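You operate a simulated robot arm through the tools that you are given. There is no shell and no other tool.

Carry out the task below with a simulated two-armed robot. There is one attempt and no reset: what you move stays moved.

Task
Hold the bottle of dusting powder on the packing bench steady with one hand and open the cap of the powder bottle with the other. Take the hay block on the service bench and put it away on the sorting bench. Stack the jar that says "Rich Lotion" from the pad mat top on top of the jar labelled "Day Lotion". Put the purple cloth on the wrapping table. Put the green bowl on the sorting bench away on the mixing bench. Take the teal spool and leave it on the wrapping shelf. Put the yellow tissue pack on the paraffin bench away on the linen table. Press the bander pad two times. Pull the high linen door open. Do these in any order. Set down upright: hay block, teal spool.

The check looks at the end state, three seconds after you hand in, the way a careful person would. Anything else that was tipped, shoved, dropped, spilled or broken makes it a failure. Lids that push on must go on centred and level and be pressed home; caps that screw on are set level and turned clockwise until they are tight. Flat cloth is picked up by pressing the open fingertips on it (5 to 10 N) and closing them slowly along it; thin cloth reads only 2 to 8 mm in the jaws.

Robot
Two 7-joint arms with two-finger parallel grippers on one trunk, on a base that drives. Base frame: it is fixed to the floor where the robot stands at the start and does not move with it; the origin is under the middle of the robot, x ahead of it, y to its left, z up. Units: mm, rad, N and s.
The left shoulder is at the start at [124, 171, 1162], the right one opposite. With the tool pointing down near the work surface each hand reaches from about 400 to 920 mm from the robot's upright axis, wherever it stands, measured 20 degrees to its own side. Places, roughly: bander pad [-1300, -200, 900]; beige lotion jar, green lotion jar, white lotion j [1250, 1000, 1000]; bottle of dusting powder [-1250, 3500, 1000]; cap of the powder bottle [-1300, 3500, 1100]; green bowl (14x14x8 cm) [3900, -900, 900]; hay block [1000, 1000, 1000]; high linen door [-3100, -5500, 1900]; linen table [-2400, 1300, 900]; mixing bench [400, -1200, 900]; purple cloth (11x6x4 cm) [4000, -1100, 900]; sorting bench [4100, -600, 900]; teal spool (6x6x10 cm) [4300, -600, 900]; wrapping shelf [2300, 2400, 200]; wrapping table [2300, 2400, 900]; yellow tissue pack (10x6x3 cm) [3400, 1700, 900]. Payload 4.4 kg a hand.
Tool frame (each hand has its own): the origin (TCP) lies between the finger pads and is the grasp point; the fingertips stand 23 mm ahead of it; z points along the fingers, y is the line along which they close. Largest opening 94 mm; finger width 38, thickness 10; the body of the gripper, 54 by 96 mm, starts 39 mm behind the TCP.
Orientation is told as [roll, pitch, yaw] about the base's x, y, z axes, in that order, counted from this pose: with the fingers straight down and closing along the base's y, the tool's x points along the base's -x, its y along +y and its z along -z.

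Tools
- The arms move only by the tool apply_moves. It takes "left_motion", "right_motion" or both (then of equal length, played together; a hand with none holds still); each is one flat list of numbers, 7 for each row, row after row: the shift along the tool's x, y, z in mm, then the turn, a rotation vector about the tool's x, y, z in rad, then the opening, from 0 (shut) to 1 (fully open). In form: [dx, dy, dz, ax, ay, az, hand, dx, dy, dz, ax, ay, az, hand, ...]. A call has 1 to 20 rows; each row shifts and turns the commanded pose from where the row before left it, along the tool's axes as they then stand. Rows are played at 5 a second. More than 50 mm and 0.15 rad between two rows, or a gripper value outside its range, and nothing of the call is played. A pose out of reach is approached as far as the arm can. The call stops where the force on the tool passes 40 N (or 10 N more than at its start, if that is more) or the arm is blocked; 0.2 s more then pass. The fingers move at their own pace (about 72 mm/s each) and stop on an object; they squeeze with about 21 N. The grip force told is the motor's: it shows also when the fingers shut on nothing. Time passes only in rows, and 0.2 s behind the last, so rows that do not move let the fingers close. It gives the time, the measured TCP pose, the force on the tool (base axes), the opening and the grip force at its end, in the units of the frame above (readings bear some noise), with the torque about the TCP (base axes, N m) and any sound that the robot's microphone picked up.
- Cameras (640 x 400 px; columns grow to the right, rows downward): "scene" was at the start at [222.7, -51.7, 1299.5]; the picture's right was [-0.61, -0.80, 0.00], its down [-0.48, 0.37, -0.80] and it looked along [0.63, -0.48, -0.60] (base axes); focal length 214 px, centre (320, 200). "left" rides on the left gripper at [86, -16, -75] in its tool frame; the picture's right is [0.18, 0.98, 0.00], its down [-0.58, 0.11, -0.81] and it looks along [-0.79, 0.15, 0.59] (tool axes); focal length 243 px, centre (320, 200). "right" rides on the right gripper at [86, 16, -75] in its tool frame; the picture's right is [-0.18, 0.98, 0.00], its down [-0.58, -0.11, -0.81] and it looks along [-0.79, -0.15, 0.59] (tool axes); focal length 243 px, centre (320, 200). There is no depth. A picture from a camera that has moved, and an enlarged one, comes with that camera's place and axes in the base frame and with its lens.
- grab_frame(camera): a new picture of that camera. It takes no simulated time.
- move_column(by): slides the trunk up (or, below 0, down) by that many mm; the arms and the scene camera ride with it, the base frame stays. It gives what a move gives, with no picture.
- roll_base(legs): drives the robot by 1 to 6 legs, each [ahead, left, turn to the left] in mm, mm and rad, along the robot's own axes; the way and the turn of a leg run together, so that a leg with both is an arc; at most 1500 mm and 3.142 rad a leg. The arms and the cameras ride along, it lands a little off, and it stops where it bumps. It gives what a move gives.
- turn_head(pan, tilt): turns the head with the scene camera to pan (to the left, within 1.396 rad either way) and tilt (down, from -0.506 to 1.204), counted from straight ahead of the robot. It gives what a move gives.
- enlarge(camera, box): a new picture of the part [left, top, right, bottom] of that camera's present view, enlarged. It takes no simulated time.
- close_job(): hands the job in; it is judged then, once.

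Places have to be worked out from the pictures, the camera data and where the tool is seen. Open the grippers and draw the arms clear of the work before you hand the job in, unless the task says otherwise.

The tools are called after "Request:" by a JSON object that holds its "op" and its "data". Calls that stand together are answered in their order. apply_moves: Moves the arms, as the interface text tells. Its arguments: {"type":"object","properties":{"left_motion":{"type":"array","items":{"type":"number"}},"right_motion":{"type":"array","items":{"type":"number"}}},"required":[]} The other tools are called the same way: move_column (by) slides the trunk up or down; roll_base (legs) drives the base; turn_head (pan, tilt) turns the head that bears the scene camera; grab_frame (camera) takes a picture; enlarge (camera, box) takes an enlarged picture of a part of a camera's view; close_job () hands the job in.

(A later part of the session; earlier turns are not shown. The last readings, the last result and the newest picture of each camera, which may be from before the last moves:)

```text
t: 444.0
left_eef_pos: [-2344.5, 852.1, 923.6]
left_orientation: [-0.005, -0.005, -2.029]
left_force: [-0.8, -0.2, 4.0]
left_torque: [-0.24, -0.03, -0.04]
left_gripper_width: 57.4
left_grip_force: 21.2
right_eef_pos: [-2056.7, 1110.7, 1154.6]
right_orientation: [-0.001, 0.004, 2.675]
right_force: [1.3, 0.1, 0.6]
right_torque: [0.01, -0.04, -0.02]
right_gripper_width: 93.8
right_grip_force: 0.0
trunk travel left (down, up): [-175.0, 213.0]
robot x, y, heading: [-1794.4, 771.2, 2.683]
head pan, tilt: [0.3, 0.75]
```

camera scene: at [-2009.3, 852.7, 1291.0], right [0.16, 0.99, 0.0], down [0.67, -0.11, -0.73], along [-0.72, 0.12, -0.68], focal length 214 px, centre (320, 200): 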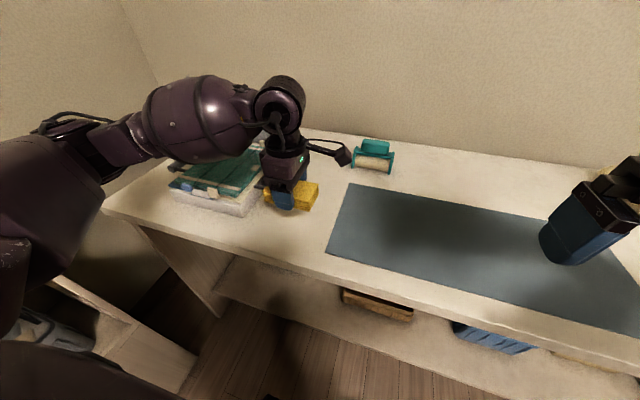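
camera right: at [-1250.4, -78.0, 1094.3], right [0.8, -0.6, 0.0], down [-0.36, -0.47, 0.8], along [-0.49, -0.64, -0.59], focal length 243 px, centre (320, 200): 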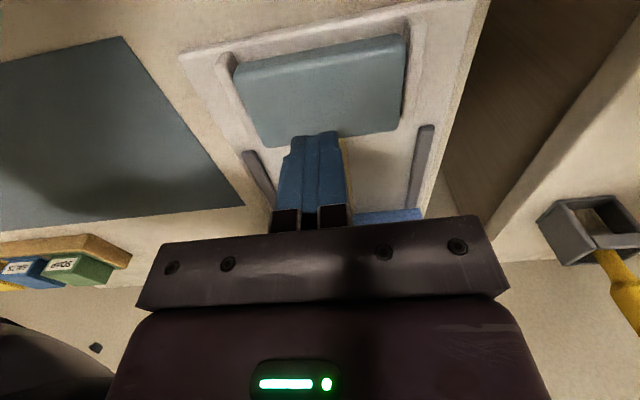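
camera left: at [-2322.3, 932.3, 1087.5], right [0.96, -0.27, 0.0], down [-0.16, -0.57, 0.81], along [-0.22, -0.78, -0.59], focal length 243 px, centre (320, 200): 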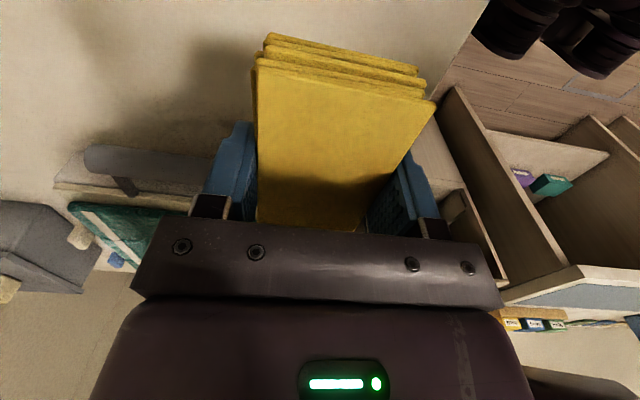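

Contact felt (4 N). I open slowly and lift straight up.

Request:
{"op": "apply_moves", "data": {"left_motion": [0, 0, 0, 0, 0, 0, 0.62, 0, 0, 0, 0, 0, 0, 0.68, 0, 0, 0, 0, 0, 0, 0.76, 0, 0, 0, 0, 0, 0, 0.8, 0, 0, -12, 0, 0, 0, 0.8, 0, 0, -30, 0, 0, 0, 0.8, 0, 0, -45, 0, 0, 0, 0.8, 0, 0, -45, 0, 0, 0, 1, 0, 0, -45, 0, 0, 0, 1, 0, 0, -45, 0, 0, 0, 1, 0, 0, 0, 0, 0, 0, 1]}}

Request:
{"op": "grab_frame", "data": {"camera": "scene"}}

Request:
{"op": "grab_frame", "data": {"camera": "left"}}

```text
t: 446.4
left_eef_pos: [-2344.7, 849.7, 1144.2]
left_orientation: [-0.001, -0.001, -2.028]
left_force: [-0.5, 0.0, 0.3]
left_torque: [-0.02, -0.04, -0.02]
left_gripper_width: 94.1
left_grip_force: 0.1
right_eef_pos: [-2057.9, 1109.4, 1153.0]
right_orientation: [0.001, 0.007, 2.676]
right_force: [0.7, -0.3, -0.1]
right_torque: [0.0, -0.02, 0.02]
right_gripper_width: 93.8
right_grip_force: 0.0
trunk travel left (down, up): [-175.0, 213.0]
robot x, y, heading: [-1791.0, 767.4, 2.681]
head pan, tilt: [0.3, 0.75]
```

```text
taken
camera scene: at [-2010.1, 852.7, 1290.6], right [0.16, 0.99, 0.0], down [0.67, -0.11, -0.73], along [-0.72, 0.12, -0.68], focal length 214 px, centre (320, 200)
```

scene: 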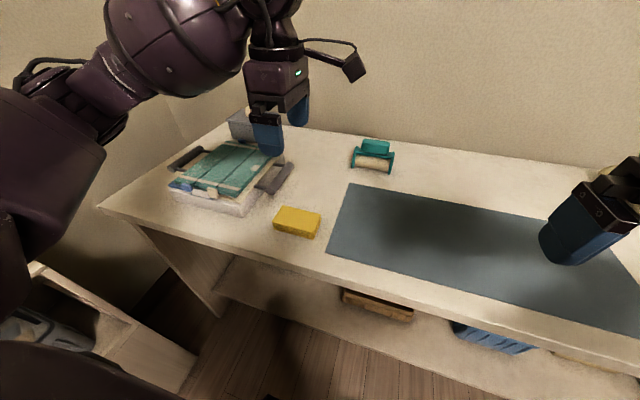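

```text
taken
camera left: at [-2320.8, 935.5, 1219.3], right [0.96, -0.27, 0.0], down [-0.16, -0.57, 0.81], along [-0.22, -0.78, -0.59], focal length 243 px, centre (320, 200)
```

left: 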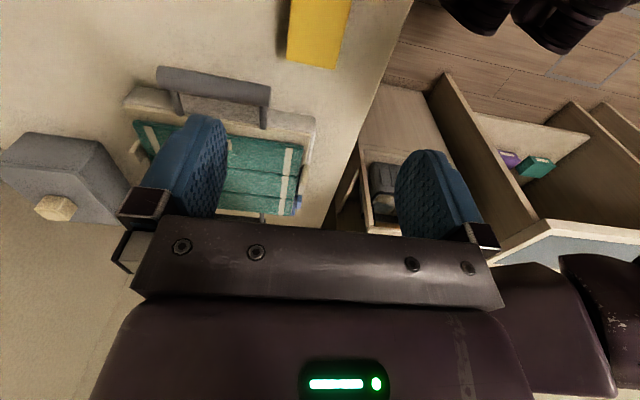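

Tissue pack is in place. I neutralise the left hand, back off, and slide right (north) toward the packing bench.

Request:
{"op": "apply_moves", "data": {"left_motion": [0, 0, 0, 0, 0, 0.143, 1, 0, 0, 0, 0, 0, 0.143, 1, 0, 0, 0, 0, 0, 0.143, 1, 0, 0, 0, 0, 0, 0.143, 1, 0, 0, 0, 0, 0, 0.143, 1, 0, 0, 0, 0, 0, 0.143, 1, 0, 0, 0, 0, 0, 0.143, 1, 0, 0, 0, 0, 0, 0.143, 1, 0, 0, 0, 0, 0, 0.143, 1, 0, 0, 0, 0, 0, 0.143, 1, 0, 0, 0, 0, 0, 0.143, 1, 35, 0, 0, 0, 0, 0, 1, 35, 0, 0, 0, 0, 0, 1, 0, 0, 0, 0, 0, 0, 1]}}

Request:
{"op": "roll_base", "data": {"legs": [[-300, 0, 0], [0, -900, 0], [0, -700, 0]]}}

Request:
{"op": "turn_head", "data": {"pan": -0.5, "tilt": 0.35}}

Request:
{"op": "grab_frame", "data": {"camera": "scene"}}

Request:
{"op": "turn_head", "data": {"pan": -1.2, "tilt": 0.35}}

Request:
{"op": "grab_frame", "data": {"camera": "scene"}}

```text
t: 449.4
left_eef_pos: [-2282.3, 820.6, 1145.3]
left_orientation: [0.004, -0.001, 2.681]
left_force: [0.0, -0.2, -0.9]
left_torque: [0.04, 0.02, 0.0]
left_gripper_width: 94.0
left_grip_force: 0.2
right_eef_pos: [-2057.8, 1108.1, 1154.3]
right_orientation: [-0.002, 0.005, 2.675]
right_force: [0.0, -0.4, -0.1]
right_torque: [0.05, -0.04, -0.04]
right_gripper_width: 94.1
right_grip_force: 0.1
trunk travel left (down, up): [-175.0, 213.0]
robot x, y, heading: [-1791.5, 770.4, 2.68]
head pan, tilt: [0.3, 0.75]
```

```text
t: 465.4
left_eef_pos: [-1309.1, 2120.7, 1145.0]
left_orientation: [0.003, -0.003, 2.678]
left_force: [-0.2, 0.1, 0.7]
left_torque: [0.01, 0.0, 0.02]
left_gripper_width: 93.9
left_grip_force: 0.1
right_eef_pos: [-1084.3, 2407.8, 1154.7]
right_orientation: [0.0, 0.007, 2.672]
right_force: [0.8, 0.4, -0.2]
right_torque: [0.02, 0.0, -0.01]
right_gripper_width: 93.6
right_grip_force: 0.0
trunk travel left (down, up): [-175.0, 213.0]
robot x, y, heading: [-819.3, 2068.6, 2.675]
head pan, tilt: [0.3, 0.75]
```

```text
t: 466.6
left_eef_pos: [-1310.2, 2120.8, 1145.4]
left_orientation: [0.003, -0.002, 2.679]
left_force: [0.7, 0.5, 0.5]
left_torque: [-0.03, 0.01, 0.02]
left_gripper_width: 94.1
left_grip_force: 0.2
right_eef_pos: [-1083.0, 2408.3, 1154.4]
right_orientation: [0.0, 0.005, 2.671]
right_force: [0.3, -0.1, 0.4]
right_torque: [0.02, -0.02, -0.03]
right_gripper_width: 94.2
right_grip_force: 0.1
trunk travel left (down, up): [-175.0, 213.0]
robot x, y, heading: [-820.0, 2067.7, 2.668]
head pan, tilt: [-0.499, 0.351]
```

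```text
taken
camera scene: at [-1008.4, 2213.3, 1326.5], right [0.82, 0.57, 0.0], down [0.2, -0.28, -0.94], along [-0.54, 0.77, -0.34], focal length 214 px, centre (320, 200)
```

scene: 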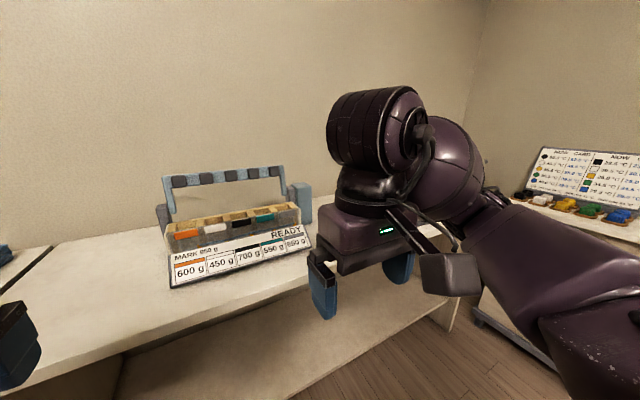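

```text
t: 467.6
left_eef_pos: [-1308.4, 2119.9, 1145.0]
left_orientation: [0.002, -0.001, 2.676]
left_force: [-0.1, 0.4, 0.8]
left_torque: [-0.01, 0.02, 0.02]
left_gripper_width: 94.1
left_grip_force: 0.0
right_eef_pos: [-1084.4, 2407.4, 1155.0]
right_orientation: [0.0, 0.005, 2.671]
right_force: [1.0, 0.5, 0.4]
right_torque: [0.0, 0.0, 0.02]
right_gripper_width: 93.8
right_grip_force: 0.0
trunk travel left (down, up): [-175.0, 213.0]
robot x, y, heading: [-822.5, 2069.0, 2.674]
head pan, tilt: [-1.201, 0.351]
```

```text
taken
camera scene: at [-946.5, 2229.5, 1326.5], right [1.0, -0.1, 0.0], down [-0.03, -0.34, -0.94], along [0.09, 0.93, -0.34], focal length 214 px, centre (320, 200)
```

scene: 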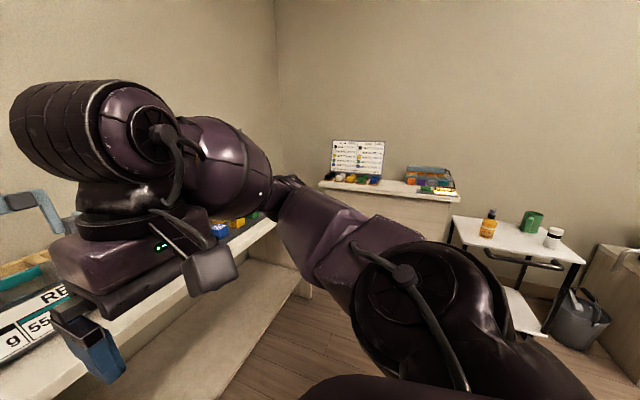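

The packing bench continues to the right along this wall. I slide right 750 mm more and look for the powder bottle.

Request:
{"op": "roll_base", "data": {"legs": [[0, -700, 0.012]]}}

Request:
{"op": "turn_head", "data": {"pan": -0.35, "tilt": 0.4}}

Request:
{"op": "grab_frame", "data": {"camera": "scene"}}

Request:
{"op": "turn_head", "data": {"pan": 0.0, "tilt": 0.4}}

Request:
{"op": "grab_frame", "data": {"camera": "scene"}}

```text
t: 474.2
left_eef_pos: [-1003.3, 2737.5, 1145.3]
left_orientation: [0.003, -0.002, 2.704]
left_force: [-0.4, -0.5, -0.1]
left_torque: [-0.02, 0.01, 0.03]
left_gripper_width: 94.1
left_grip_force: 0.1
right_eef_pos: [-785.2, 3030.8, 1154.4]
right_orientation: [0.0, 0.005, 2.695]
right_force: [0.0, 0.4, 0.3]
right_torque: [0.0, 0.0, 0.0]
right_gripper_width: 94.0
right_grip_force: 0.1
trunk travel left (down, up): [-175.0, 213.0]
robot x, y, heading: [-509.9, 2701.5, 2.7]
head pan, tilt: [-1.201, 0.351]
```

```text
t: 475.4
left_eef_pos: [-1004.8, 2739.1, 1145.4]
left_orientation: [0.003, -0.001, 2.704]
left_force: [1.2, 0.3, -0.4]
left_torque: [0.01, -0.02, 0.0]
left_gripper_width: 94.0
left_grip_force: 0.1
right_eef_pos: [-787.3, 3031.1, 1155.1]
right_orientation: [-0.001, 0.006, 2.696]
right_force: [0.5, 0.4, 0.1]
right_torque: [0.0, -0.01, 0.0]
right_gripper_width: 94.3
right_grip_force: 0.1
trunk travel left (down, up): [-175.0, 213.0]
robot x, y, heading: [-515.9, 2698.3, 2.704]
head pan, tilt: [-0.351, 0.4]
```

```text
taken
camera scene: at [-715.2, 2829.7, 1322.0], right [0.71, 0.7, 0.0], down [0.27, -0.28, -0.92], along [-0.65, 0.66, -0.39], focal length 214 px, centre (320, 200)
```

scene: 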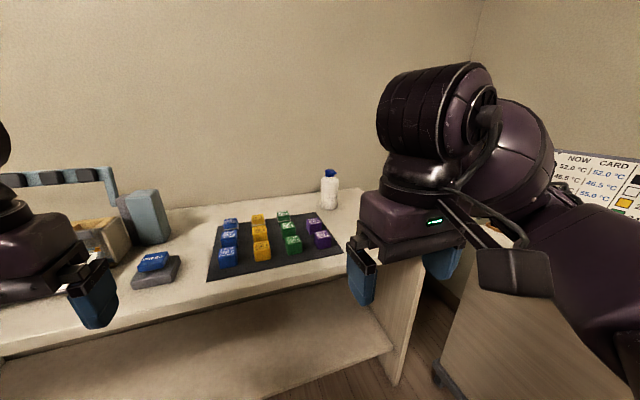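

```text
t: 476.2
left_eef_pos: [-1004.1, 2738.8, 1146.1]
left_orientation: [0.004, -0.002, 2.704]
left_force: [0.0, -0.6, 0.3]
left_torque: [0.04, -0.01, 0.01]
left_gripper_width: 93.8
left_grip_force: 0.0
right_eef_pos: [-786.1, 3031.0, 1154.4]
right_orientation: [0.001, 0.005, 2.695]
right_force: [-0.1, 0.4, 1.0]
right_torque: [0.0, -0.01, 0.01]
right_gripper_width: 94.1
right_grip_force: 0.0
trunk travel left (down, up): [-175.0, 213.0]
robot x, y, heading: [-512.6, 2697.5, 2.699]
head pan, tilt: [0.0, 0.4]
```

```text
taken
camera scene: at [-733.9, 2803.3, 1322.0], right [0.43, 0.9, 0.0], down [0.35, -0.17, -0.92], along [-0.83, 0.39, -0.39], focal length 214 px, centre (320, 200)
```

scene: 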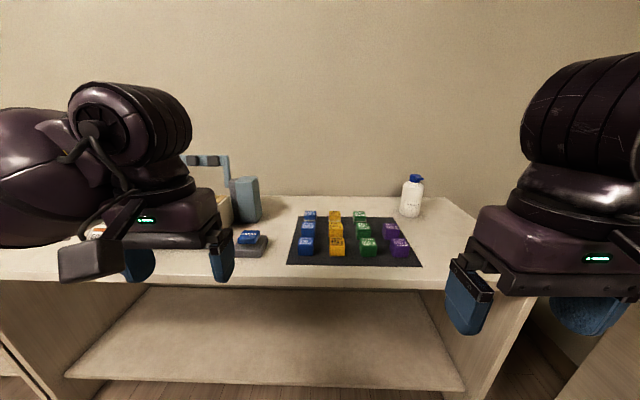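

Found it: white bottle with blue cap at ≈[-1320,3520]. I zoom to see the cap type.

Request:
{"op": "enlarge", "data": {"camera": "scene", "box": [380, 160, 450, 230]}}

Request:
{"op": "enlarge", "data": {"camera": "scene", "box": [200, 150, 520, 300]}}

```text
5.71 times, centred on (415, 195) of scene
camera zoom: at [-733.9, 2803.3, 1322.0], right [0.43, 0.9, 0.0], down [0.35, -0.17, -0.92], along [-0.83, 0.39, -0.39], focal length 1226 px, centre (-223, 229)
```

zoom: 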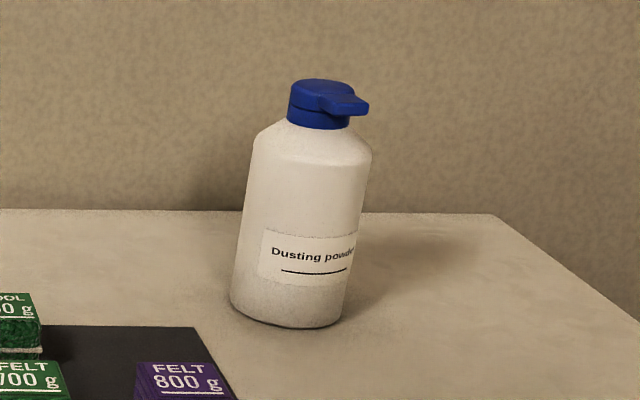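

```text
2.00 times, centred on (360, 225) of scene
camera zoom: at [-733.9, 2803.3, 1322.0], right [0.43, 0.9, 0.0], down [0.35, -0.17, -0.92], along [-0.83, 0.39, -0.39], focal length 429 px, centre (240, 150)
```

zoom: 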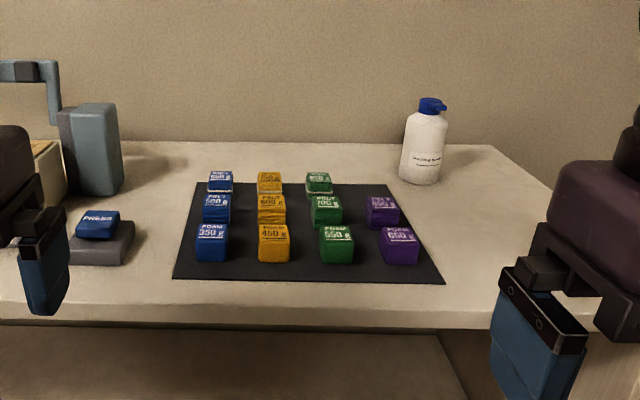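

It's a flip-top cap with a thumb tab pointing to the right. I approach: ahead 300, right 280, and look closely.

Request:
{"op": "roll_base", "data": {"legs": [[0, -270, -0.01], [300, 0, 0]]}}

Request:
{"op": "turn_head", "data": {"pan": -0.15, "tilt": 0.5}}

Request:
{"op": "grab_frame", "data": {"camera": "scene"}}

Request:
{"op": "grab_frame", "data": {"camera": "right"}}

Request:
{"op": "grab_frame", "data": {"camera": "left"}}

```text
t: 480.8
left_eef_pos: [-1160.8, 3109.6, 1145.4]
left_orientation: [0.003, -0.003, 2.706]
left_force: [0.9, -0.2, 0.5]
left_torque: [-0.01, -0.02, -0.01]
left_gripper_width: 94.1
left_grip_force: 0.0
right_eef_pos: [-943.3, 3402.3, 1155.0]
right_orientation: [0.0, 0.005, 2.699]
right_force: [0.3, 0.2, 0.4]
right_torque: [-0.01, 0.0, 0.0]
right_gripper_width: 94.0
right_grip_force: 0.0
trunk travel left (down, up): [-175.0, 213.0]
robot x, y, heading: [-669.3, 3072.3, 2.703]
head pan, tilt: [0.0, 0.4]
```

```text
t: 481.5
left_eef_pos: [-1160.2, 3109.5, 1144.5]
left_orientation: [0.003, -0.001, 2.706]
left_force: [-0.4, 0.5, 0.3]
left_torque: [0.01, -0.02, 0.0]
left_gripper_width: 93.9
left_grip_force: 0.1
right_eef_pos: [-942.3, 3402.6, 1154.7]
right_orientation: [0.002, 0.005, 2.699]
right_force: [-0.1, -0.1, -0.4]
right_torque: [0.02, 0.04, 0.02]
right_gripper_width: 94.0
right_grip_force: 0.1
trunk travel left (down, up): [-175.0, 213.0]
robot x, y, heading: [-668.0, 3071.1, 2.707]
head pan, tilt: [-0.15, 0.499]
```

```text
taken
camera scene: at [-882.3, 3185.5, 1312.9], right [0.55, 0.83, 0.0], down [0.4, -0.27, -0.88], along [-0.73, 0.49, -0.48], focal length 214 px, centre (320, 200)
```

scene: 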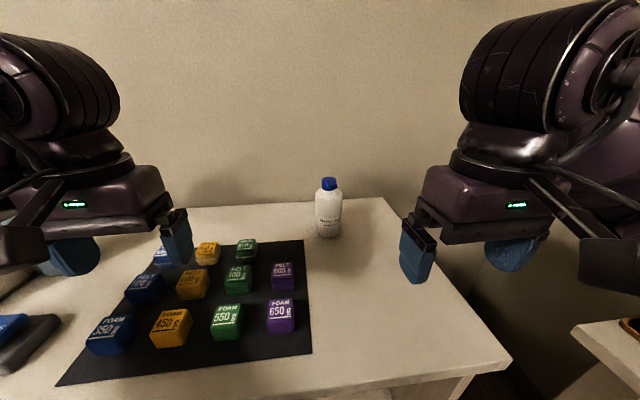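

```text
taken
camera right: at [-871.0, 3351.6, 1229.9], right [-0.59, -0.81, 0.0], down [-0.48, 0.35, 0.8], along [-0.65, 0.47, -0.6], focal length 243 px, centre (320, 200)
```

right: 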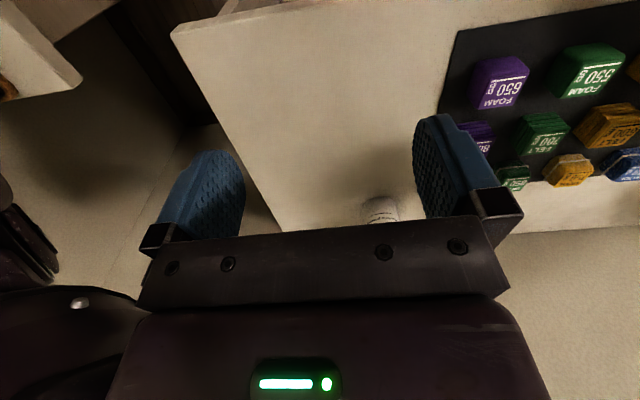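

```text
taken
camera left: at [-1074.7, 3087.6, 1219.7], right [-0.25, -0.97, 0.0], down [-0.57, 0.15, 0.81], along [-0.78, 0.2, -0.59], focal length 243 px, centre (320, 200)
```

left: 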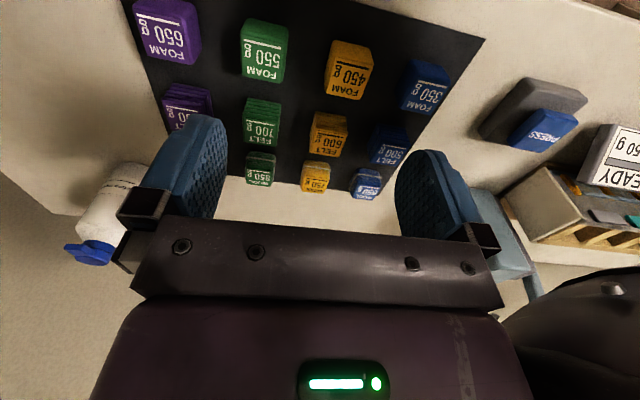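

Request:
{"op": "enlarge", "data": {"camera": "scene", "box": [290, 160, 370, 250]}}

Request:
{"op": "enlarge", "data": {"camera": "left", "box": [40, 150, 180, 280]}}

```text
4.44 times, centred on (330, 205) of scene
camera zoom: at [-882.3, 3185.5, 1312.9], right [0.55, 0.83, 0.0], down [0.4, -0.27, -0.88], along [-0.73, 0.49, -0.48], focal length 953 px, centre (276, 178)
```

zoom: 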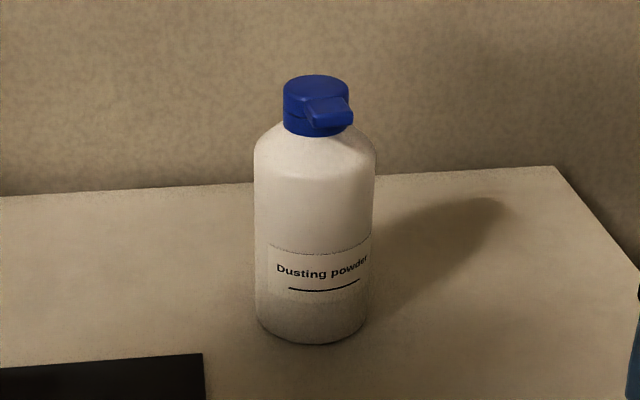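

```text
3.08 times, centred on (110, 215) of left
camera zoom: at [-1074.7, 3087.6, 1219.7], right [-0.25, -0.97, 0.0], down [-0.57, 0.15, 0.81], along [-0.78, 0.2, -0.59], focal length 746 px, centre (966, 154)
```

zoom: 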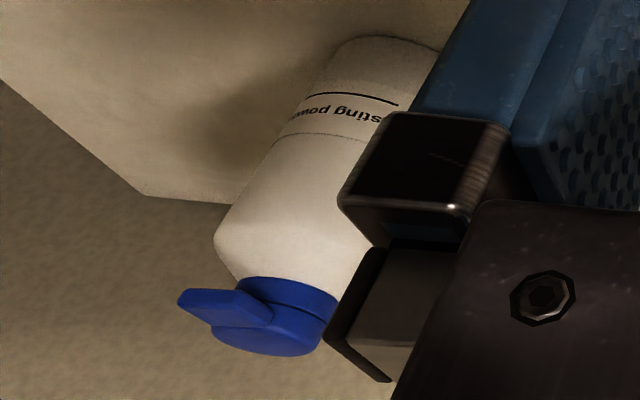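

The tab points right/front. I need accurate bottle dimensions, so I advance the right hand and pitch it forward to look at the bottle with its camera.

Request:
{"op": "apply_moves", "data": {"right_motion": [-45, 0, 0, 0, 0, 0, 1, -45, 0, 0, 0, 0, 0, 1, -45, 0, 0, 0, 0, 0, 1, 0, 0, 0, 0, -0.14, 0, 1, 0, 0, 0, 0, -0.14, 0, 1, 0, 0, 0, 0, -0.14, 0, 1, 0, 0, 0, 0, -0.14, 0, 1, 0, 0, 0, 0, 0, 0, 1]}}

Request:
{"op": "grab_frame", "data": {"camera": "right"}}

```text
t: 483.3
left_eef_pos: [-1161.3, 3109.8, 1144.9]
left_orientation: [0.004, -0.003, 2.705]
left_force: [-0.8, -0.7, 0.0]
left_torque: [-0.01, -0.01, 0.0]
left_gripper_width: 93.9
left_grip_force: 0.1
right_eef_pos: [-1064.6, 3461.0, 1155.2]
right_orientation: [0.0, -0.557, 2.699]
right_force: [0.7, 0.1, -0.6]
right_torque: [0.0, 0.02, 0.01]
right_gripper_width: 93.9
right_grip_force: 0.1
trunk travel left (down, up): [-175.0, 213.0]
robot x, y, heading: [-671.9, 3067.9, 2.708]
head pan, tilt: [-0.15, 0.499]
```

```text
taken
camera right: at [-969.3, 3399.0, 1172.3], right [-0.56, -0.82, 0.1], down [-0.01, 0.13, 0.99], along [-0.83, 0.56, -0.08], focal length 243 px, centre (320, 200)
```

right: 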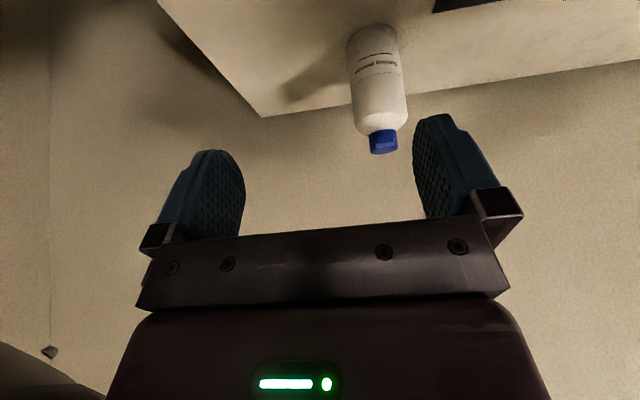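

Request:
{"op": "enlarge", "data": {"camera": "right", "box": [320, 10, 430, 170]}}

```text
2.50 times, centred on (375, 90) of right
camera zoom: at [-969.3, 3399.0, 1172.3], right [-0.56, -0.82, 0.1], down [-0.01, 0.13, 0.99], along [-0.83, 0.56, -0.08], focal length 606 px, centre (182, 475)
```

zoom: 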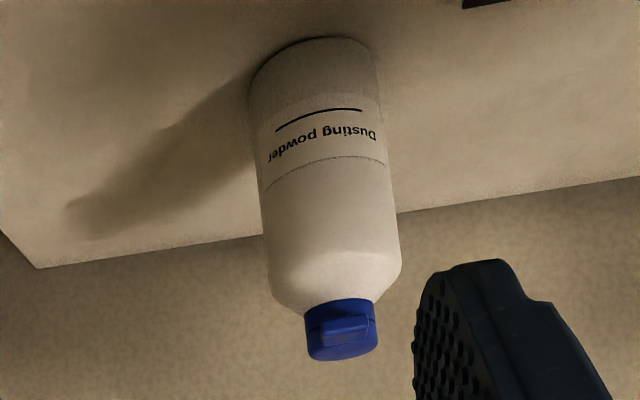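

The tab faces the robot (front), hinge at the back. Body diameter ≈ 84 mm, top z≈1071. I'll hold the body with the left hand from the left-front and lift the tab with the right. I advance 60 mm and turn 0.14 rad right to centre the bottle.

Request:
{"op": "roll_base", "data": {"legs": [[60, 0, -0.14]]}}

Request:
{"op": "apply_moves", "data": {"right_motion": [0, 0, 0, 0, 0.14, 0, 1, 0, 0, 0, 0, 0.14, 0, 1, 0, 0, 0, 0, 0.14, 0, 1, 0, 0, 0, 0, 0.135, 0, 1, 40, -20, -20, 0, 0, 0, 1, 40, -20, -20, 0, 0, 0, 1, 0, 0, 0, 0, 0, 0, 1]}}

Request:
{"op": "turn_head", "data": {"pan": 0.0, "tilt": 0.5}}

Request:
{"op": "grab_frame", "data": {"camera": "scene"}}

Request:
{"op": "enlarge", "data": {"camera": "scene", "box": [270, 150, 370, 260]}}

```text
t: 484.4
left_eef_pos: [-1201.0, 3207.4, 1145.4]
left_orientation: [0.004, -0.002, 2.565]
left_force: [0.1, 0.6, 0.0]
left_torque: [-0.02, 0.02, -0.02]
left_gripper_width: 93.9
left_grip_force: 0.1
right_eef_pos: [-1057.5, 3541.7, 1152.9]
right_orientation: [0.002, -0.555, 2.556]
right_force: [-0.1, -0.1, 0.0]
right_torque: [-0.01, 0.01, 0.03]
right_gripper_width: 94.1
right_grip_force: 0.1
trunk travel left (down, up): [-175.0, 213.0]
robot x, y, heading: [-720.1, 3097.7, 2.56]
head pan, tilt: [-0.15, 0.499]
```

```text
t: 485.9
left_eef_pos: [-1202.0, 3206.3, 1144.6]
left_orientation: [0.002, -0.003, 2.567]
left_force: [-0.3, -0.5, 0.3]
left_torque: [0.01, 0.01, -0.02]
left_gripper_width: 93.9
left_grip_force: 0.1
right_eef_pos: [-969.9, 3528.2, 1193.5]
right_orientation: [-0.001, 0.001, 2.557]
right_force: [-0.5, -0.5, -1.4]
right_torque: [-0.04, -0.06, 0.02]
right_gripper_width: 94.1
right_grip_force: 0.0
trunk travel left (down, up): [-175.0, 213.0]
robot x, y, heading: [-720.8, 3095.1, 2.562]
head pan, tilt: [-0.15, 0.499]
```

```text
t: 486.6
left_eef_pos: [-1201.2, 3206.4, 1145.3]
left_orientation: [0.004, -0.004, 2.564]
left_force: [0.0, -0.4, -0.7]
left_torque: [0.01, -0.01, 0.0]
left_gripper_width: 94.0
left_grip_force: 0.1
right_eef_pos: [-968.0, 3527.9, 1193.7]
right_orientation: [-0.001, 0.001, 2.558]
right_force: [0.0, 0.4, 0.4]
right_torque: [0.0, 0.01, 0.01]
right_gripper_width: 94.0
right_grip_force: 0.1
trunk travel left (down, up): [-175.0, 213.0]
robot x, y, heading: [-719.0, 3098.2, 2.564]
head pan, tilt: [0.0, 0.499]
```

```text
taken
camera scene: at [-923.6, 3232.0, 1312.9], right [0.55, 0.84, 0.0], down [0.4, -0.26, -0.88], along [-0.73, 0.48, -0.48], focal length 214 px, centre (320, 200)
```

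scene: 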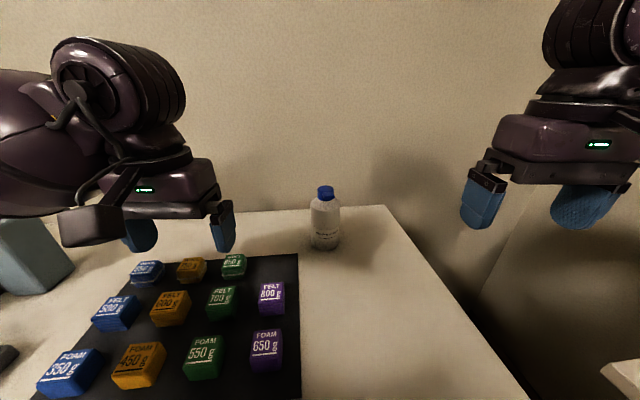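

```text
3.64 times, centred on (320, 205) of scene
camera zoom: at [-923.6, 3232.0, 1312.9], right [0.55, 0.84, 0.0], down [0.4, -0.26, -0.88], along [-0.73, 0.48, -0.48], focal length 780 px, centre (320, 182)
```

zoom: 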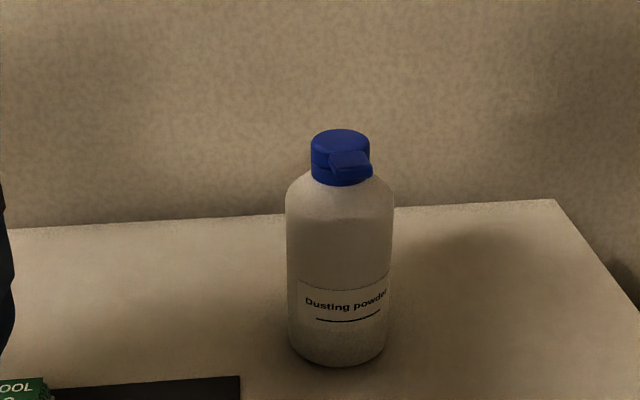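

Bottle axis ≈[-1338.5,3520.6], Ø≈82 mm, cap top z≈1071. I raise the left hand, rotate it 40° to the right and pitch it forward toward horizontal, to come down around the body from above-left.

Request:
{"op": "apply_moves", "data": {"left_motion": [-32.5, -15, -15, 0, 0, 0, 1, -32.5, -15, -15, 0, 0, 0, 1, -32.5, -15, -15, 0, 0, 0, 1, -32.5, -15, -15, 0, 0, 0, 1, 0, 0, 0, 0, 0, 0.14, 1, 0, 0, 0, 0, 0, 0.14, 1, 0, 0, 0, 0, 0, 0.14, 1, 0, 0, 0, 0, 0, 0.14, 1, 0, 0, 0, 0, 0, 0.14, 1, 0, 0, 0, 0, 0, 0, 1]}}

Request:
{"op": "apply_moves", "data": {"left_motion": [0, 0, 0, 0, -0.145, 0, 1, 0, 0, 0, 0, -0.145, 0, 1, 0, 0, 0, 0, -0.145, 0, 1, 0, 0, 0, 0, -0.145, 0, 1, 0, 0, 0, 0, -0.145, 0, 1, 0, 0, 0, 0, -0.145, 0, 1, 0, 0, 0, 0, 0, 0, 1]}}

Request:
{"op": "grab_frame", "data": {"camera": "scene"}}

Request:
{"op": "grab_frame", "data": {"camera": "left"}}

```text
t: 488.9
left_eef_pos: [-1276.1, 3325.8, 1205.1]
left_orientation: [0.002, 0.0, 1.865]
left_force: [0.0, 0.5, 0.2]
left_torque: [-0.03, -0.04, -0.01]
left_gripper_width: 94.0
left_grip_force: 0.0
right_eef_pos: [-969.5, 3527.5, 1193.6]
right_orientation: [0.0, 0.001, 2.56]
right_force: [0.7, 0.9, 0.2]
right_torque: [0.0, 0.01, 0.0]
right_gripper_width: 93.8
right_grip_force: 0.3
trunk travel left (down, up): [-175.0, 213.0]
robot x, y, heading: [-717.0, 3098.5, 2.563]
head pan, tilt: [0.0, 0.499]
```

```text
t: 490.4
left_eef_pos: [-1276.6, 3325.6, 1204.9]
left_orientation: [0.008, -0.873, 1.86]
left_force: [-0.1, -0.3, -0.4]
left_torque: [0.01, -0.03, -0.02]
left_gripper_width: 94.0
left_grip_force: 0.1
right_eef_pos: [-968.1, 3528.2, 1193.1]
right_orientation: [0.0, 0.0, 2.559]
right_force: [-0.5, -0.7, -0.1]
right_torque: [0.0, 0.0, 0.03]
right_gripper_width: 94.1
right_grip_force: 0.2
trunk travel left (down, up): [-175.0, 213.0]
robot x, y, heading: [-721.9, 3099.5, 2.565]
head pan, tilt: [0.0, 0.499]
```

```text
taken
camera scene: at [-923.5, 3232.2, 1312.8], right [0.55, 0.84, 0.0], down [0.4, -0.26, -0.88], along [-0.74, 0.48, -0.48], focal length 214 px, centre (320, 200)
```

scene: 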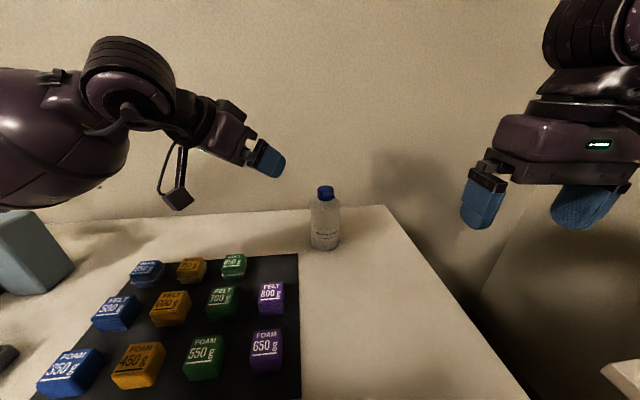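

```text
taken
camera left: at [-1229.1, 3223.9, 1187.1], right [-0.91, -0.4, -0.14], down [-0.03, -0.26, 0.96], along [-0.42, 0.88, 0.23], focal length 243 px, centre (320, 200)
```

left: 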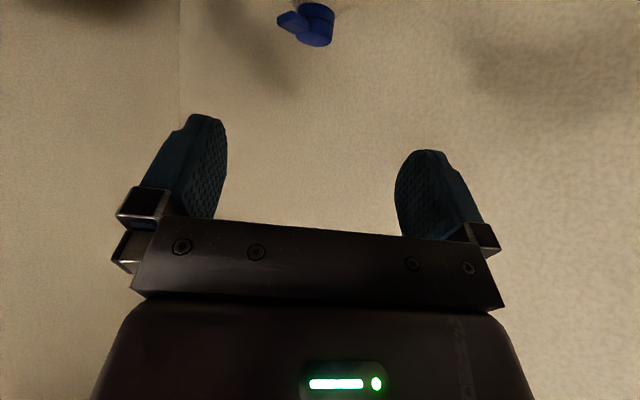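

The posture works; I continue pitching to ≈1.31 rad.

Request:
{"op": "apply_moves", "data": {"left_motion": [0, 0, 0, 0, -0.145, 0, 1, 0, 0, 0, 0, -0.145, 0, 1, 0, 0, 0, 0, -0.145, 0, 1, 0, 0, 0, 0, 0, 0, 1]}}

Request:
{"op": "grab_frame", "data": {"camera": "left"}}

Request:
{"op": "grab_frame", "data": {"camera": "scene"}}

```text
t: 491.4
left_eef_pos: [-1276.2, 3326.8, 1207.1]
left_orientation: [0.017, -1.306, 1.85]
left_force: [-0.2, 0.4, 0.8]
left_torque: [-0.02, 0.0, -0.01]
left_gripper_width: 94.1
left_grip_force: 0.0
right_eef_pos: [-969.3, 3527.7, 1194.0]
right_orientation: [-0.001, 0.0, 2.56]
right_force: [-0.3, 0.8, 0.8]
right_torque: [0.01, 0.0, 0.02]
right_gripper_width: 94.2
right_grip_force: 0.0
trunk travel left (down, up): [-175.0, 213.0]
robot x, y, heading: [-720.1, 3098.3, 2.562]
head pan, tilt: [0.0, 0.499]
```

```text
taken
camera left: at [-1233.8, 3241.6, 1141.8], right [-0.93, -0.33, -0.17], down [0.08, -0.63, 0.77], along [-0.37, 0.7, 0.61], focal length 243 px, centre (320, 200)
```

left: 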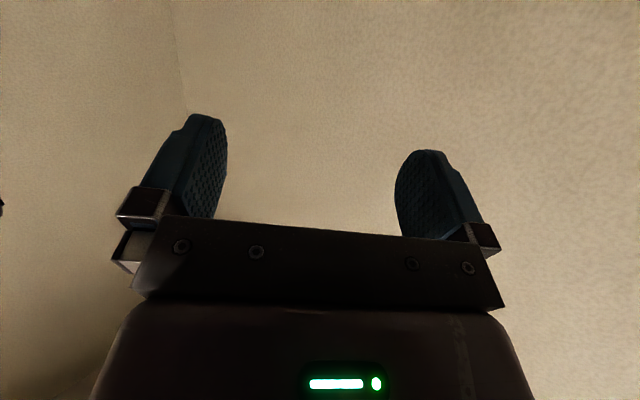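

```text
taken
camera scene: at [-923.4, 3232.0, 1312.9], right [0.55, 0.84, 0.0], down [0.4, -0.26, -0.88], along [-0.74, 0.48, -0.48], focal length 214 px, centre (320, 200)
```

scene: 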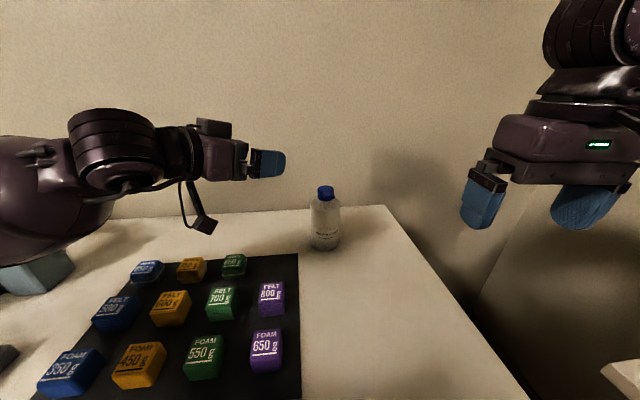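

The pose is reachable. To centre laterally with precision I go back to pitch 0.87 (so the left camera sees the bottle), approach to ~130 mm and measure the offset.

Request:
{"op": "apply_moves", "data": {"left_motion": [0, 0, 0, 0, 0.145, 0, 1, 0, 0, 0, 0, 0.145, 0, 1, 0, 0, 0, 0, 0.145, 0, 1, 9, 2.2, 39.5, 0, 0, 0, 1, 9, 2.2, 39.5, 0, 0, 0, 1, 9, 2.2, 39.5, 0, 0, 0, 1, 0, 0, 0, 0, 0, 0, 1]}}

Request:
{"op": "grab_frame", "data": {"camera": "left"}}

Request:
{"op": "enlarge", "data": {"camera": "left", "box": [220, 0, 420, 150]}}

Request:
{"op": "grab_frame", "data": {"camera": "scene"}}

```text
t: 493.1
left_eef_pos: [-1304.9, 3395.0, 1107.7]
left_orientation: [0.009, -0.87, 1.86]
left_force: [0.2, -0.2, 0.5]
left_torque: [0.02, 0.02, 0.0]
left_gripper_width: 94.1
left_grip_force: 0.1
right_eef_pos: [-968.4, 3526.5, 1194.5]
right_orientation: [0.001, -0.003, 2.559]
right_force: [-0.5, -1.2, 1.6]
right_torque: [0.02, 0.0, 0.0]
right_gripper_width: 94.1
right_grip_force: 0.1
trunk travel left (down, up): [-175.0, 213.0]
robot x, y, heading: [-723.8, 3095.4, 2.566]
head pan, tilt: [0.0, 0.499]
```

```text
taken
camera left: at [-1256.9, 3292.0, 1090.3], right [-0.91, -0.4, -0.14], down [-0.03, -0.26, 0.96], along [-0.42, 0.88, 0.23], focal length 243 px, centre (320, 200)
```

left: 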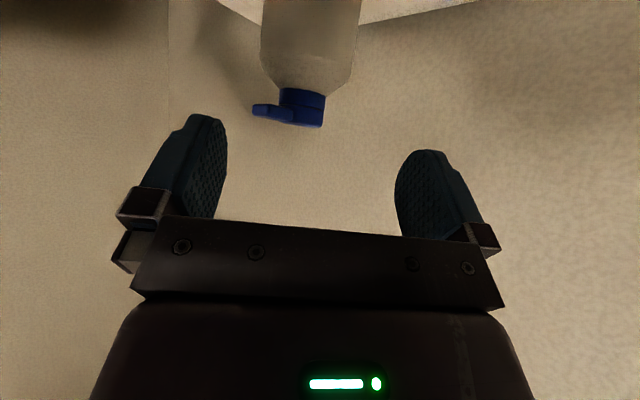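

```text
2.67 times, centred on (320, 75) of left
camera zoom: at [-1256.9, 3292.0, 1090.3], right [-0.91, -0.4, -0.14], down [-0.03, -0.26, 0.96], along [-0.42, 0.88, 0.23], focal length 647 px, centre (320, 533)
```

zoom: 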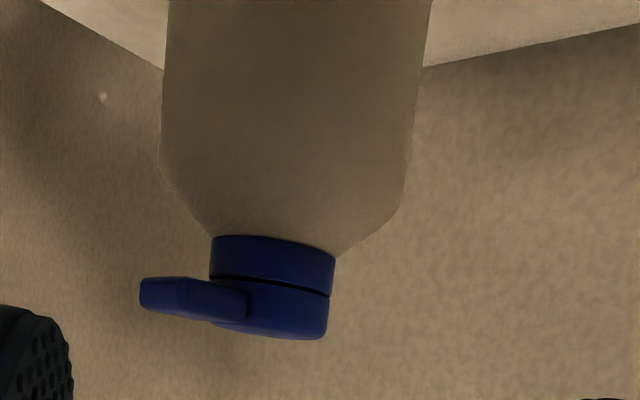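

```text
taken
camera scene: at [-923.1, 3231.4, 1313.2], right [0.55, 0.84, 0.0], down [0.4, -0.26, -0.88], along [-0.74, 0.48, -0.48], focal length 214 px, centre (320, 200)
```

scene: 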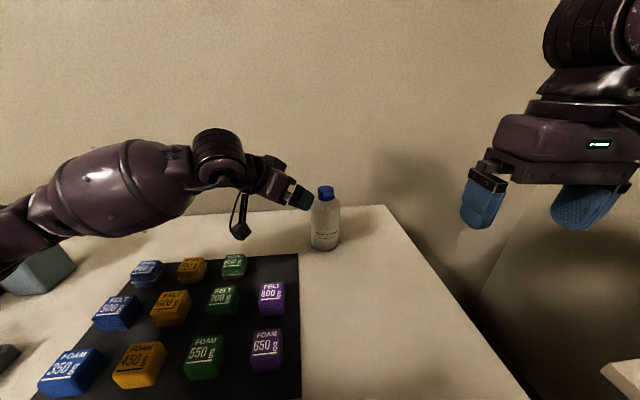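

The left camera shows the bottle axis is 10 mm to the side (-y) of the jaw plane. I correct, pitch to horizontal, and move over the bottle above cap height.

Request:
{"op": "apply_moves", "data": {"left_motion": [0, -10.2, 0, 0, 0, 0, 1, 0, 0, 0, 0, -0.145, 0, 1, 0, 0, 0, 0, -0.145, 0, 1, 0, 0, 0, 0, -0.145, 0, 1, -16.1, 0, 34, 0, 0, 0, 1, -16.1, 0, 34, 0, 0, 0, 1, -16.1, 0, 34, 0, 0, 0, 1, 0, 0, 0, 0, 0, 0, 1]}}

Request:
{"op": "enlarge", "data": {"camera": "scene", "box": [220, 130, 400, 270]}}

Request:
{"op": "grab_frame", "data": {"camera": "left"}}

Request:
{"op": "grab_frame", "data": {"camera": "right"}}

```text
t: 494.9
left_eef_pos: [-1328.1, 3502.9, 1128.4]
left_orientation: [0.011, -1.305, 1.852]
left_force: [0.3, -0.1, 0.5]
left_torque: [-0.03, -0.01, -0.02]
left_gripper_width: 94.1
left_grip_force: 0.1
right_eef_pos: [-969.5, 3528.4, 1194.5]
right_orientation: [-0.001, 0.001, 2.556]
right_force: [0.4, -0.3, -0.1]
right_torque: [-0.01, 0.03, -0.03]
right_gripper_width: 94.0
right_grip_force: 0.1
trunk travel left (down, up): [-175.0, 213.0]
robot x, y, heading: [-724.1, 3098.4, 2.567]
head pan, tilt: [0.0, 0.499]
```

```text
2.86 times, centred on (310, 200) of scene
camera zoom: at [-923.7, 3231.4, 1312.9], right [0.55, 0.84, 0.0], down [0.4, -0.26, -0.88], along [-0.74, 0.48, -0.48], focal length 613 px, centre (349, 200)
```

zoom: 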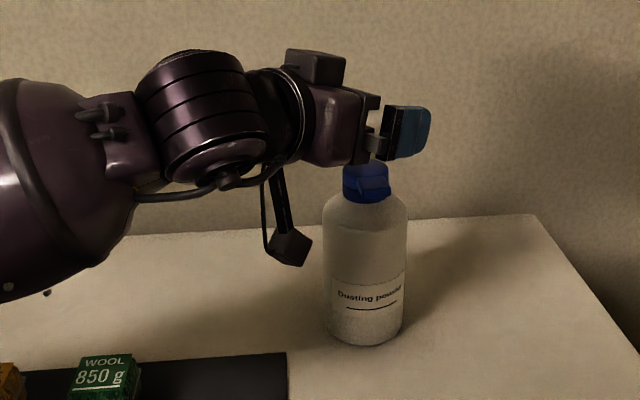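

```text
taken
camera left: at [-1285.6, 3418.2, 1065.0], right [-0.93, -0.33, -0.17], down [0.08, -0.63, 0.77], along [-0.37, 0.7, 0.61], focal length 243 px, centre (320, 200)
```

left: 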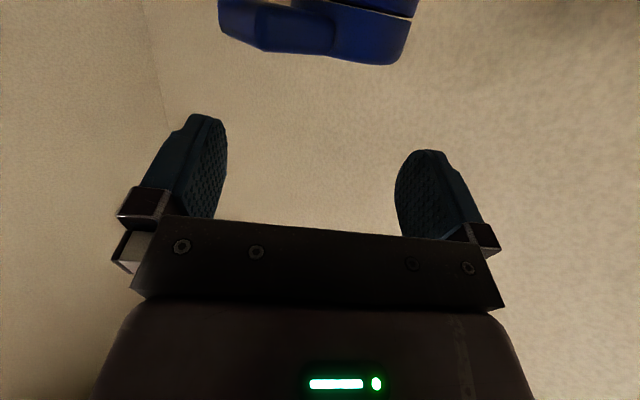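

```text
taken
camera right: at [-905.5, 3467.5, 1268.7], right [-0.69, -0.72, 0.0], down [-0.43, 0.41, 0.81], along [-0.58, 0.56, -0.59], focal length 243 px, centre (320, 200)
```

right: 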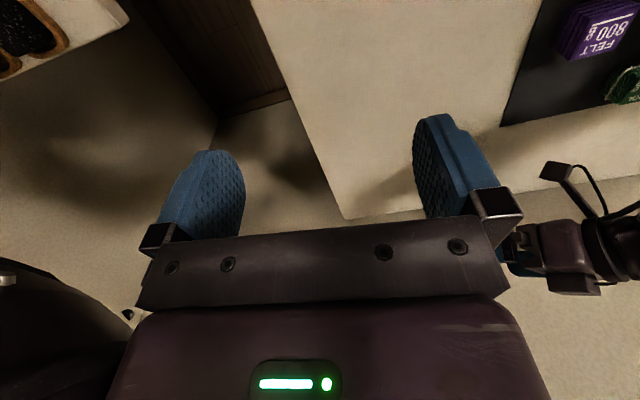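

Aligned over the bottle within ~1.5 mm. I descend in stages, watching for contact.

Request:
{"op": "apply_moves", "data": {"left_motion": [28.9, 0, 7.9, 0, 0, 0, 1, 28.9, 0, 7.9, 0, 0, 0, 1, 14.5, 0, 3.9, 0, 0, 0, 1, 0, 0, 0, 0, 0, 0, 1]}}

Request:
{"op": "enlarge", "data": {"camera": "scene", "box": [220, 130, 400, 270]}}

Request:
{"op": "grab_frame", "data": {"camera": "left"}}

```text
t: 495.9
left_eef_pos: [-1328.0, 3503.3, 1054.0]
left_orientation: [0.014, -1.306, 1.85]
left_force: [-1.0, 0.4, 0.3]
left_torque: [0.0, 0.01, -0.02]
left_gripper_width: 93.7
left_grip_force: 0.0
right_eef_pos: [-969.0, 3528.1, 1194.4]
right_orientation: [0.0, 0.0, 2.559]
right_force: [0.5, -0.8, -0.8]
right_torque: [0.0, -0.01, 0.01]
right_gripper_width: 93.9
right_grip_force: 0.0
trunk travel left (down, up): [-175.0, 213.0]
robot x, y, heading: [-717.4, 3094.3, 2.57]
head pan, tilt: [0.0, 0.499]
```

```text
2.86 times, centred on (310, 200) of scene
camera zoom: at [-923.5, 3231.9, 1312.9], right [0.55, 0.84, 0.0], down [0.4, -0.26, -0.88], along [-0.74, 0.48, -0.48], focal length 613 px, centre (349, 200)
```

zoom: 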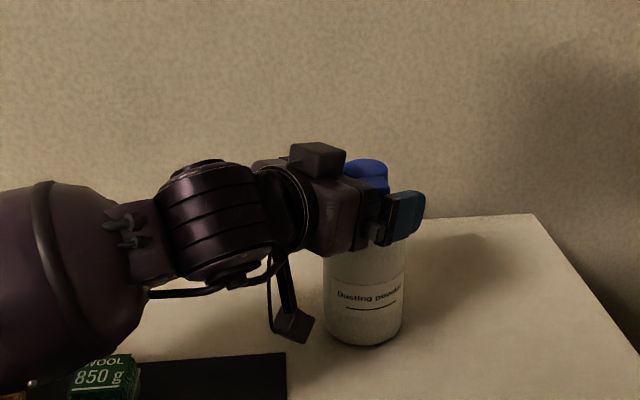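

```text
taken
camera left: at [-1284.1, 3418.0, 989.9], right [-0.93, -0.33, -0.17], down [0.08, -0.63, 0.77], along [-0.37, 0.7, 0.61], focal length 243 px, centre (320, 200)
```

left: 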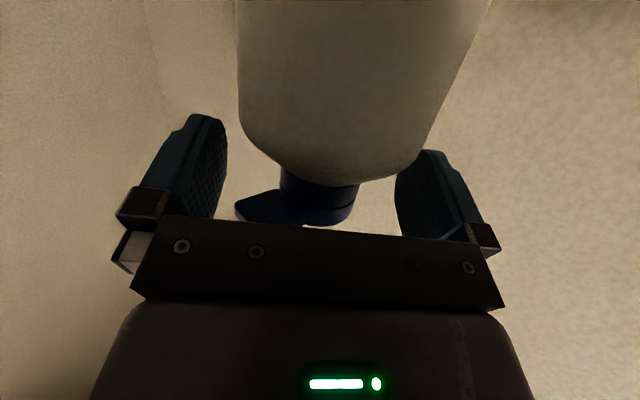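

Slight +2 mm correction, then continue down to grip height z≈1000.

Request:
{"op": "apply_moves", "data": {"left_motion": [0, 2, 0, 0, 0, 0, 1, 17.4, 0, 4.7, 0, 0, 0, 1, 17.4, 0, 4.7, 0, 0, 0, 1, 17.4, 0, 4.7, 0, 0, 0, 1, 0, 0, 0, 0, 0, 0, 1]}}

Request:
{"op": "enlarge", "data": {"camera": "scene", "box": [220, 130, 400, 270]}}

Request:
{"op": "grab_frame", "data": {"camera": "left"}}

```text
t: 497.1
left_eef_pos: [-1329.3, 3503.9, 999.6]
left_orientation: [0.015, -1.305, 1.85]
left_force: [-0.7, -0.1, 0.7]
left_torque: [-0.01, 0.02, 0.02]
left_gripper_width: 94.0
left_grip_force: 0.0
right_eef_pos: [-969.2, 3528.7, 1194.9]
right_orientation: [0.0, 0.0, 2.558]
right_force: [0.0, 1.0, -0.5]
right_torque: [0.03, 0.02, 0.02]
right_gripper_width: 94.0
right_grip_force: 0.1
trunk travel left (down, up): [-175.0, 213.0]
robot x, y, heading: [-718.5, 3104.6, 2.559]
head pan, tilt: [0.0, 0.499]
```

```text
2.86 times, centred on (310, 200) of scene
camera zoom: at [-923.4, 3231.9, 1313.0], right [0.55, 0.84, 0.0], down [0.4, -0.26, -0.88], along [-0.74, 0.48, -0.48], focal length 613 px, centre (349, 200)
```

zoom: 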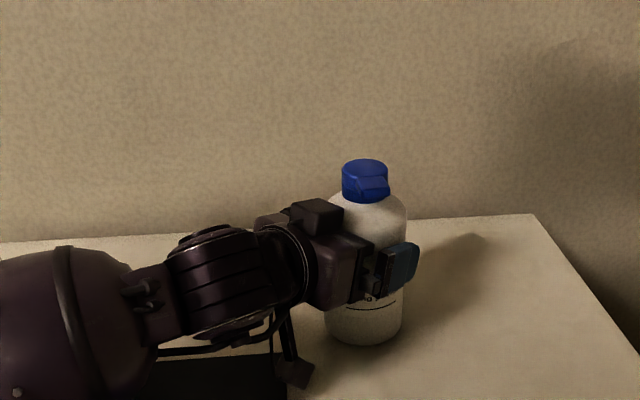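

```text
taken
camera left: at [-1287.0, 3417.7, 936.1], right [-0.93, -0.33, -0.17], down [0.08, -0.63, 0.77], along [-0.37, 0.7, 0.61], focal length 243 px, centre (320, 200)
```

left: 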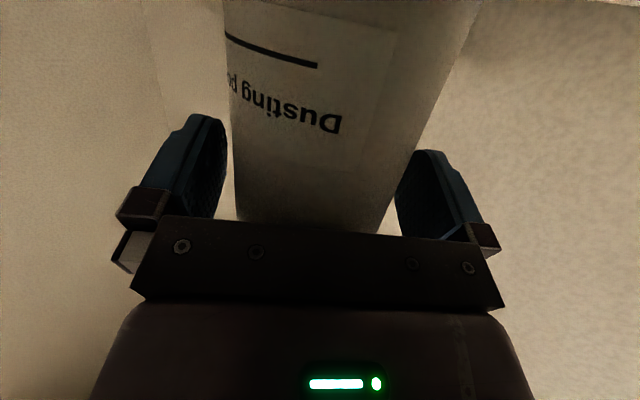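

Fingers straddle the body. I close gently on it.

Request:
{"op": "apply_moves", "data": {"left_motion": [0, 0, 0, 0, 0, 0, 0.96, 0, 0, 0, 0, 0, 0, 0.93, 0, 0, 0, 0, 0, 0, 0.91, 0, 0, 0, 0, 0, 0, 0.89, 0, 0, 0, 0, 0, 0, 0.87, 0, 0, 0, 0, 0, 0, 0.85, 0, 0, 0, 0, 0, 0, 0.83, 0, 0, 0, 0, 0, 0, 0.8, 0, 0, 0, 0, 0, 0, 0.75, 0, 0, 0, 0, 0, 0, 0.75]}}

Request:
{"op": "grab_frame", "data": {"camera": "left"}}

Request:
{"op": "enlarge", "data": {"camera": "scene", "box": [220, 130, 400, 270]}}

```text
t: 499.2
left_eef_pos: [-1329.6, 3502.2, 999.8]
left_orientation: [0.013, -1.305, 1.852]
left_force: [1.9, 0.7, 0.9]
left_torque: [0.09, -0.22, 0.03]
left_gripper_width: 79.0
left_grip_force: 21.0
right_eef_pos: [-969.7, 3527.8, 1194.5]
right_orientation: [0.0, 0.001, 2.56]
right_force: [-0.2, 0.4, 1.1]
right_torque: [0.02, 0.01, 0.01]
right_gripper_width: 93.9
right_grip_force: 0.1
trunk travel left (down, up): [-175.0, 213.0]
robot x, y, heading: [-720.1, 3095.0, 2.563]
head pan, tilt: [0.0, 0.499]
```

```text
taken
camera left: at [-1286.8, 3417.8, 936.0], right [-0.93, -0.33, -0.17], down [0.08, -0.63, 0.77], along [-0.37, 0.7, 0.61], focal length 243 px, centre (320, 200)
```

left: 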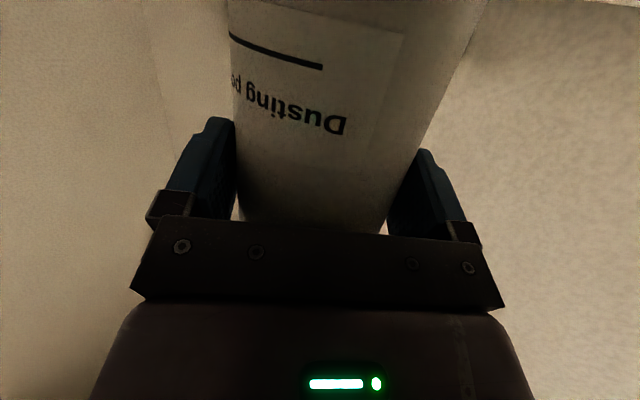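

```text
2.86 times, centred on (310, 200) of scene
camera zoom: at [-923.5, 3232.0, 1312.9], right [0.55, 0.84, 0.0], down [0.4, -0.26, -0.88], along [-0.74, 0.48, -0.48], focal length 613 px, centre (349, 200)
```

zoom: 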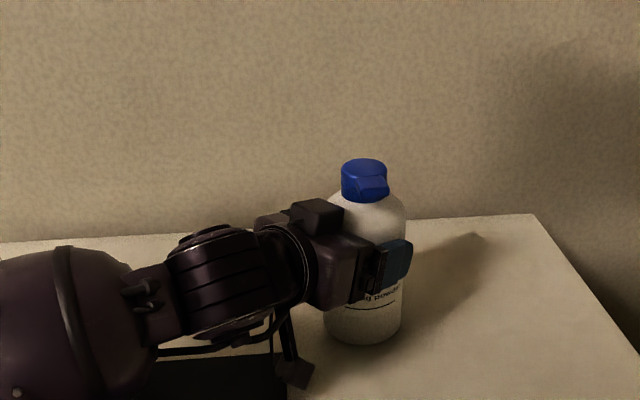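

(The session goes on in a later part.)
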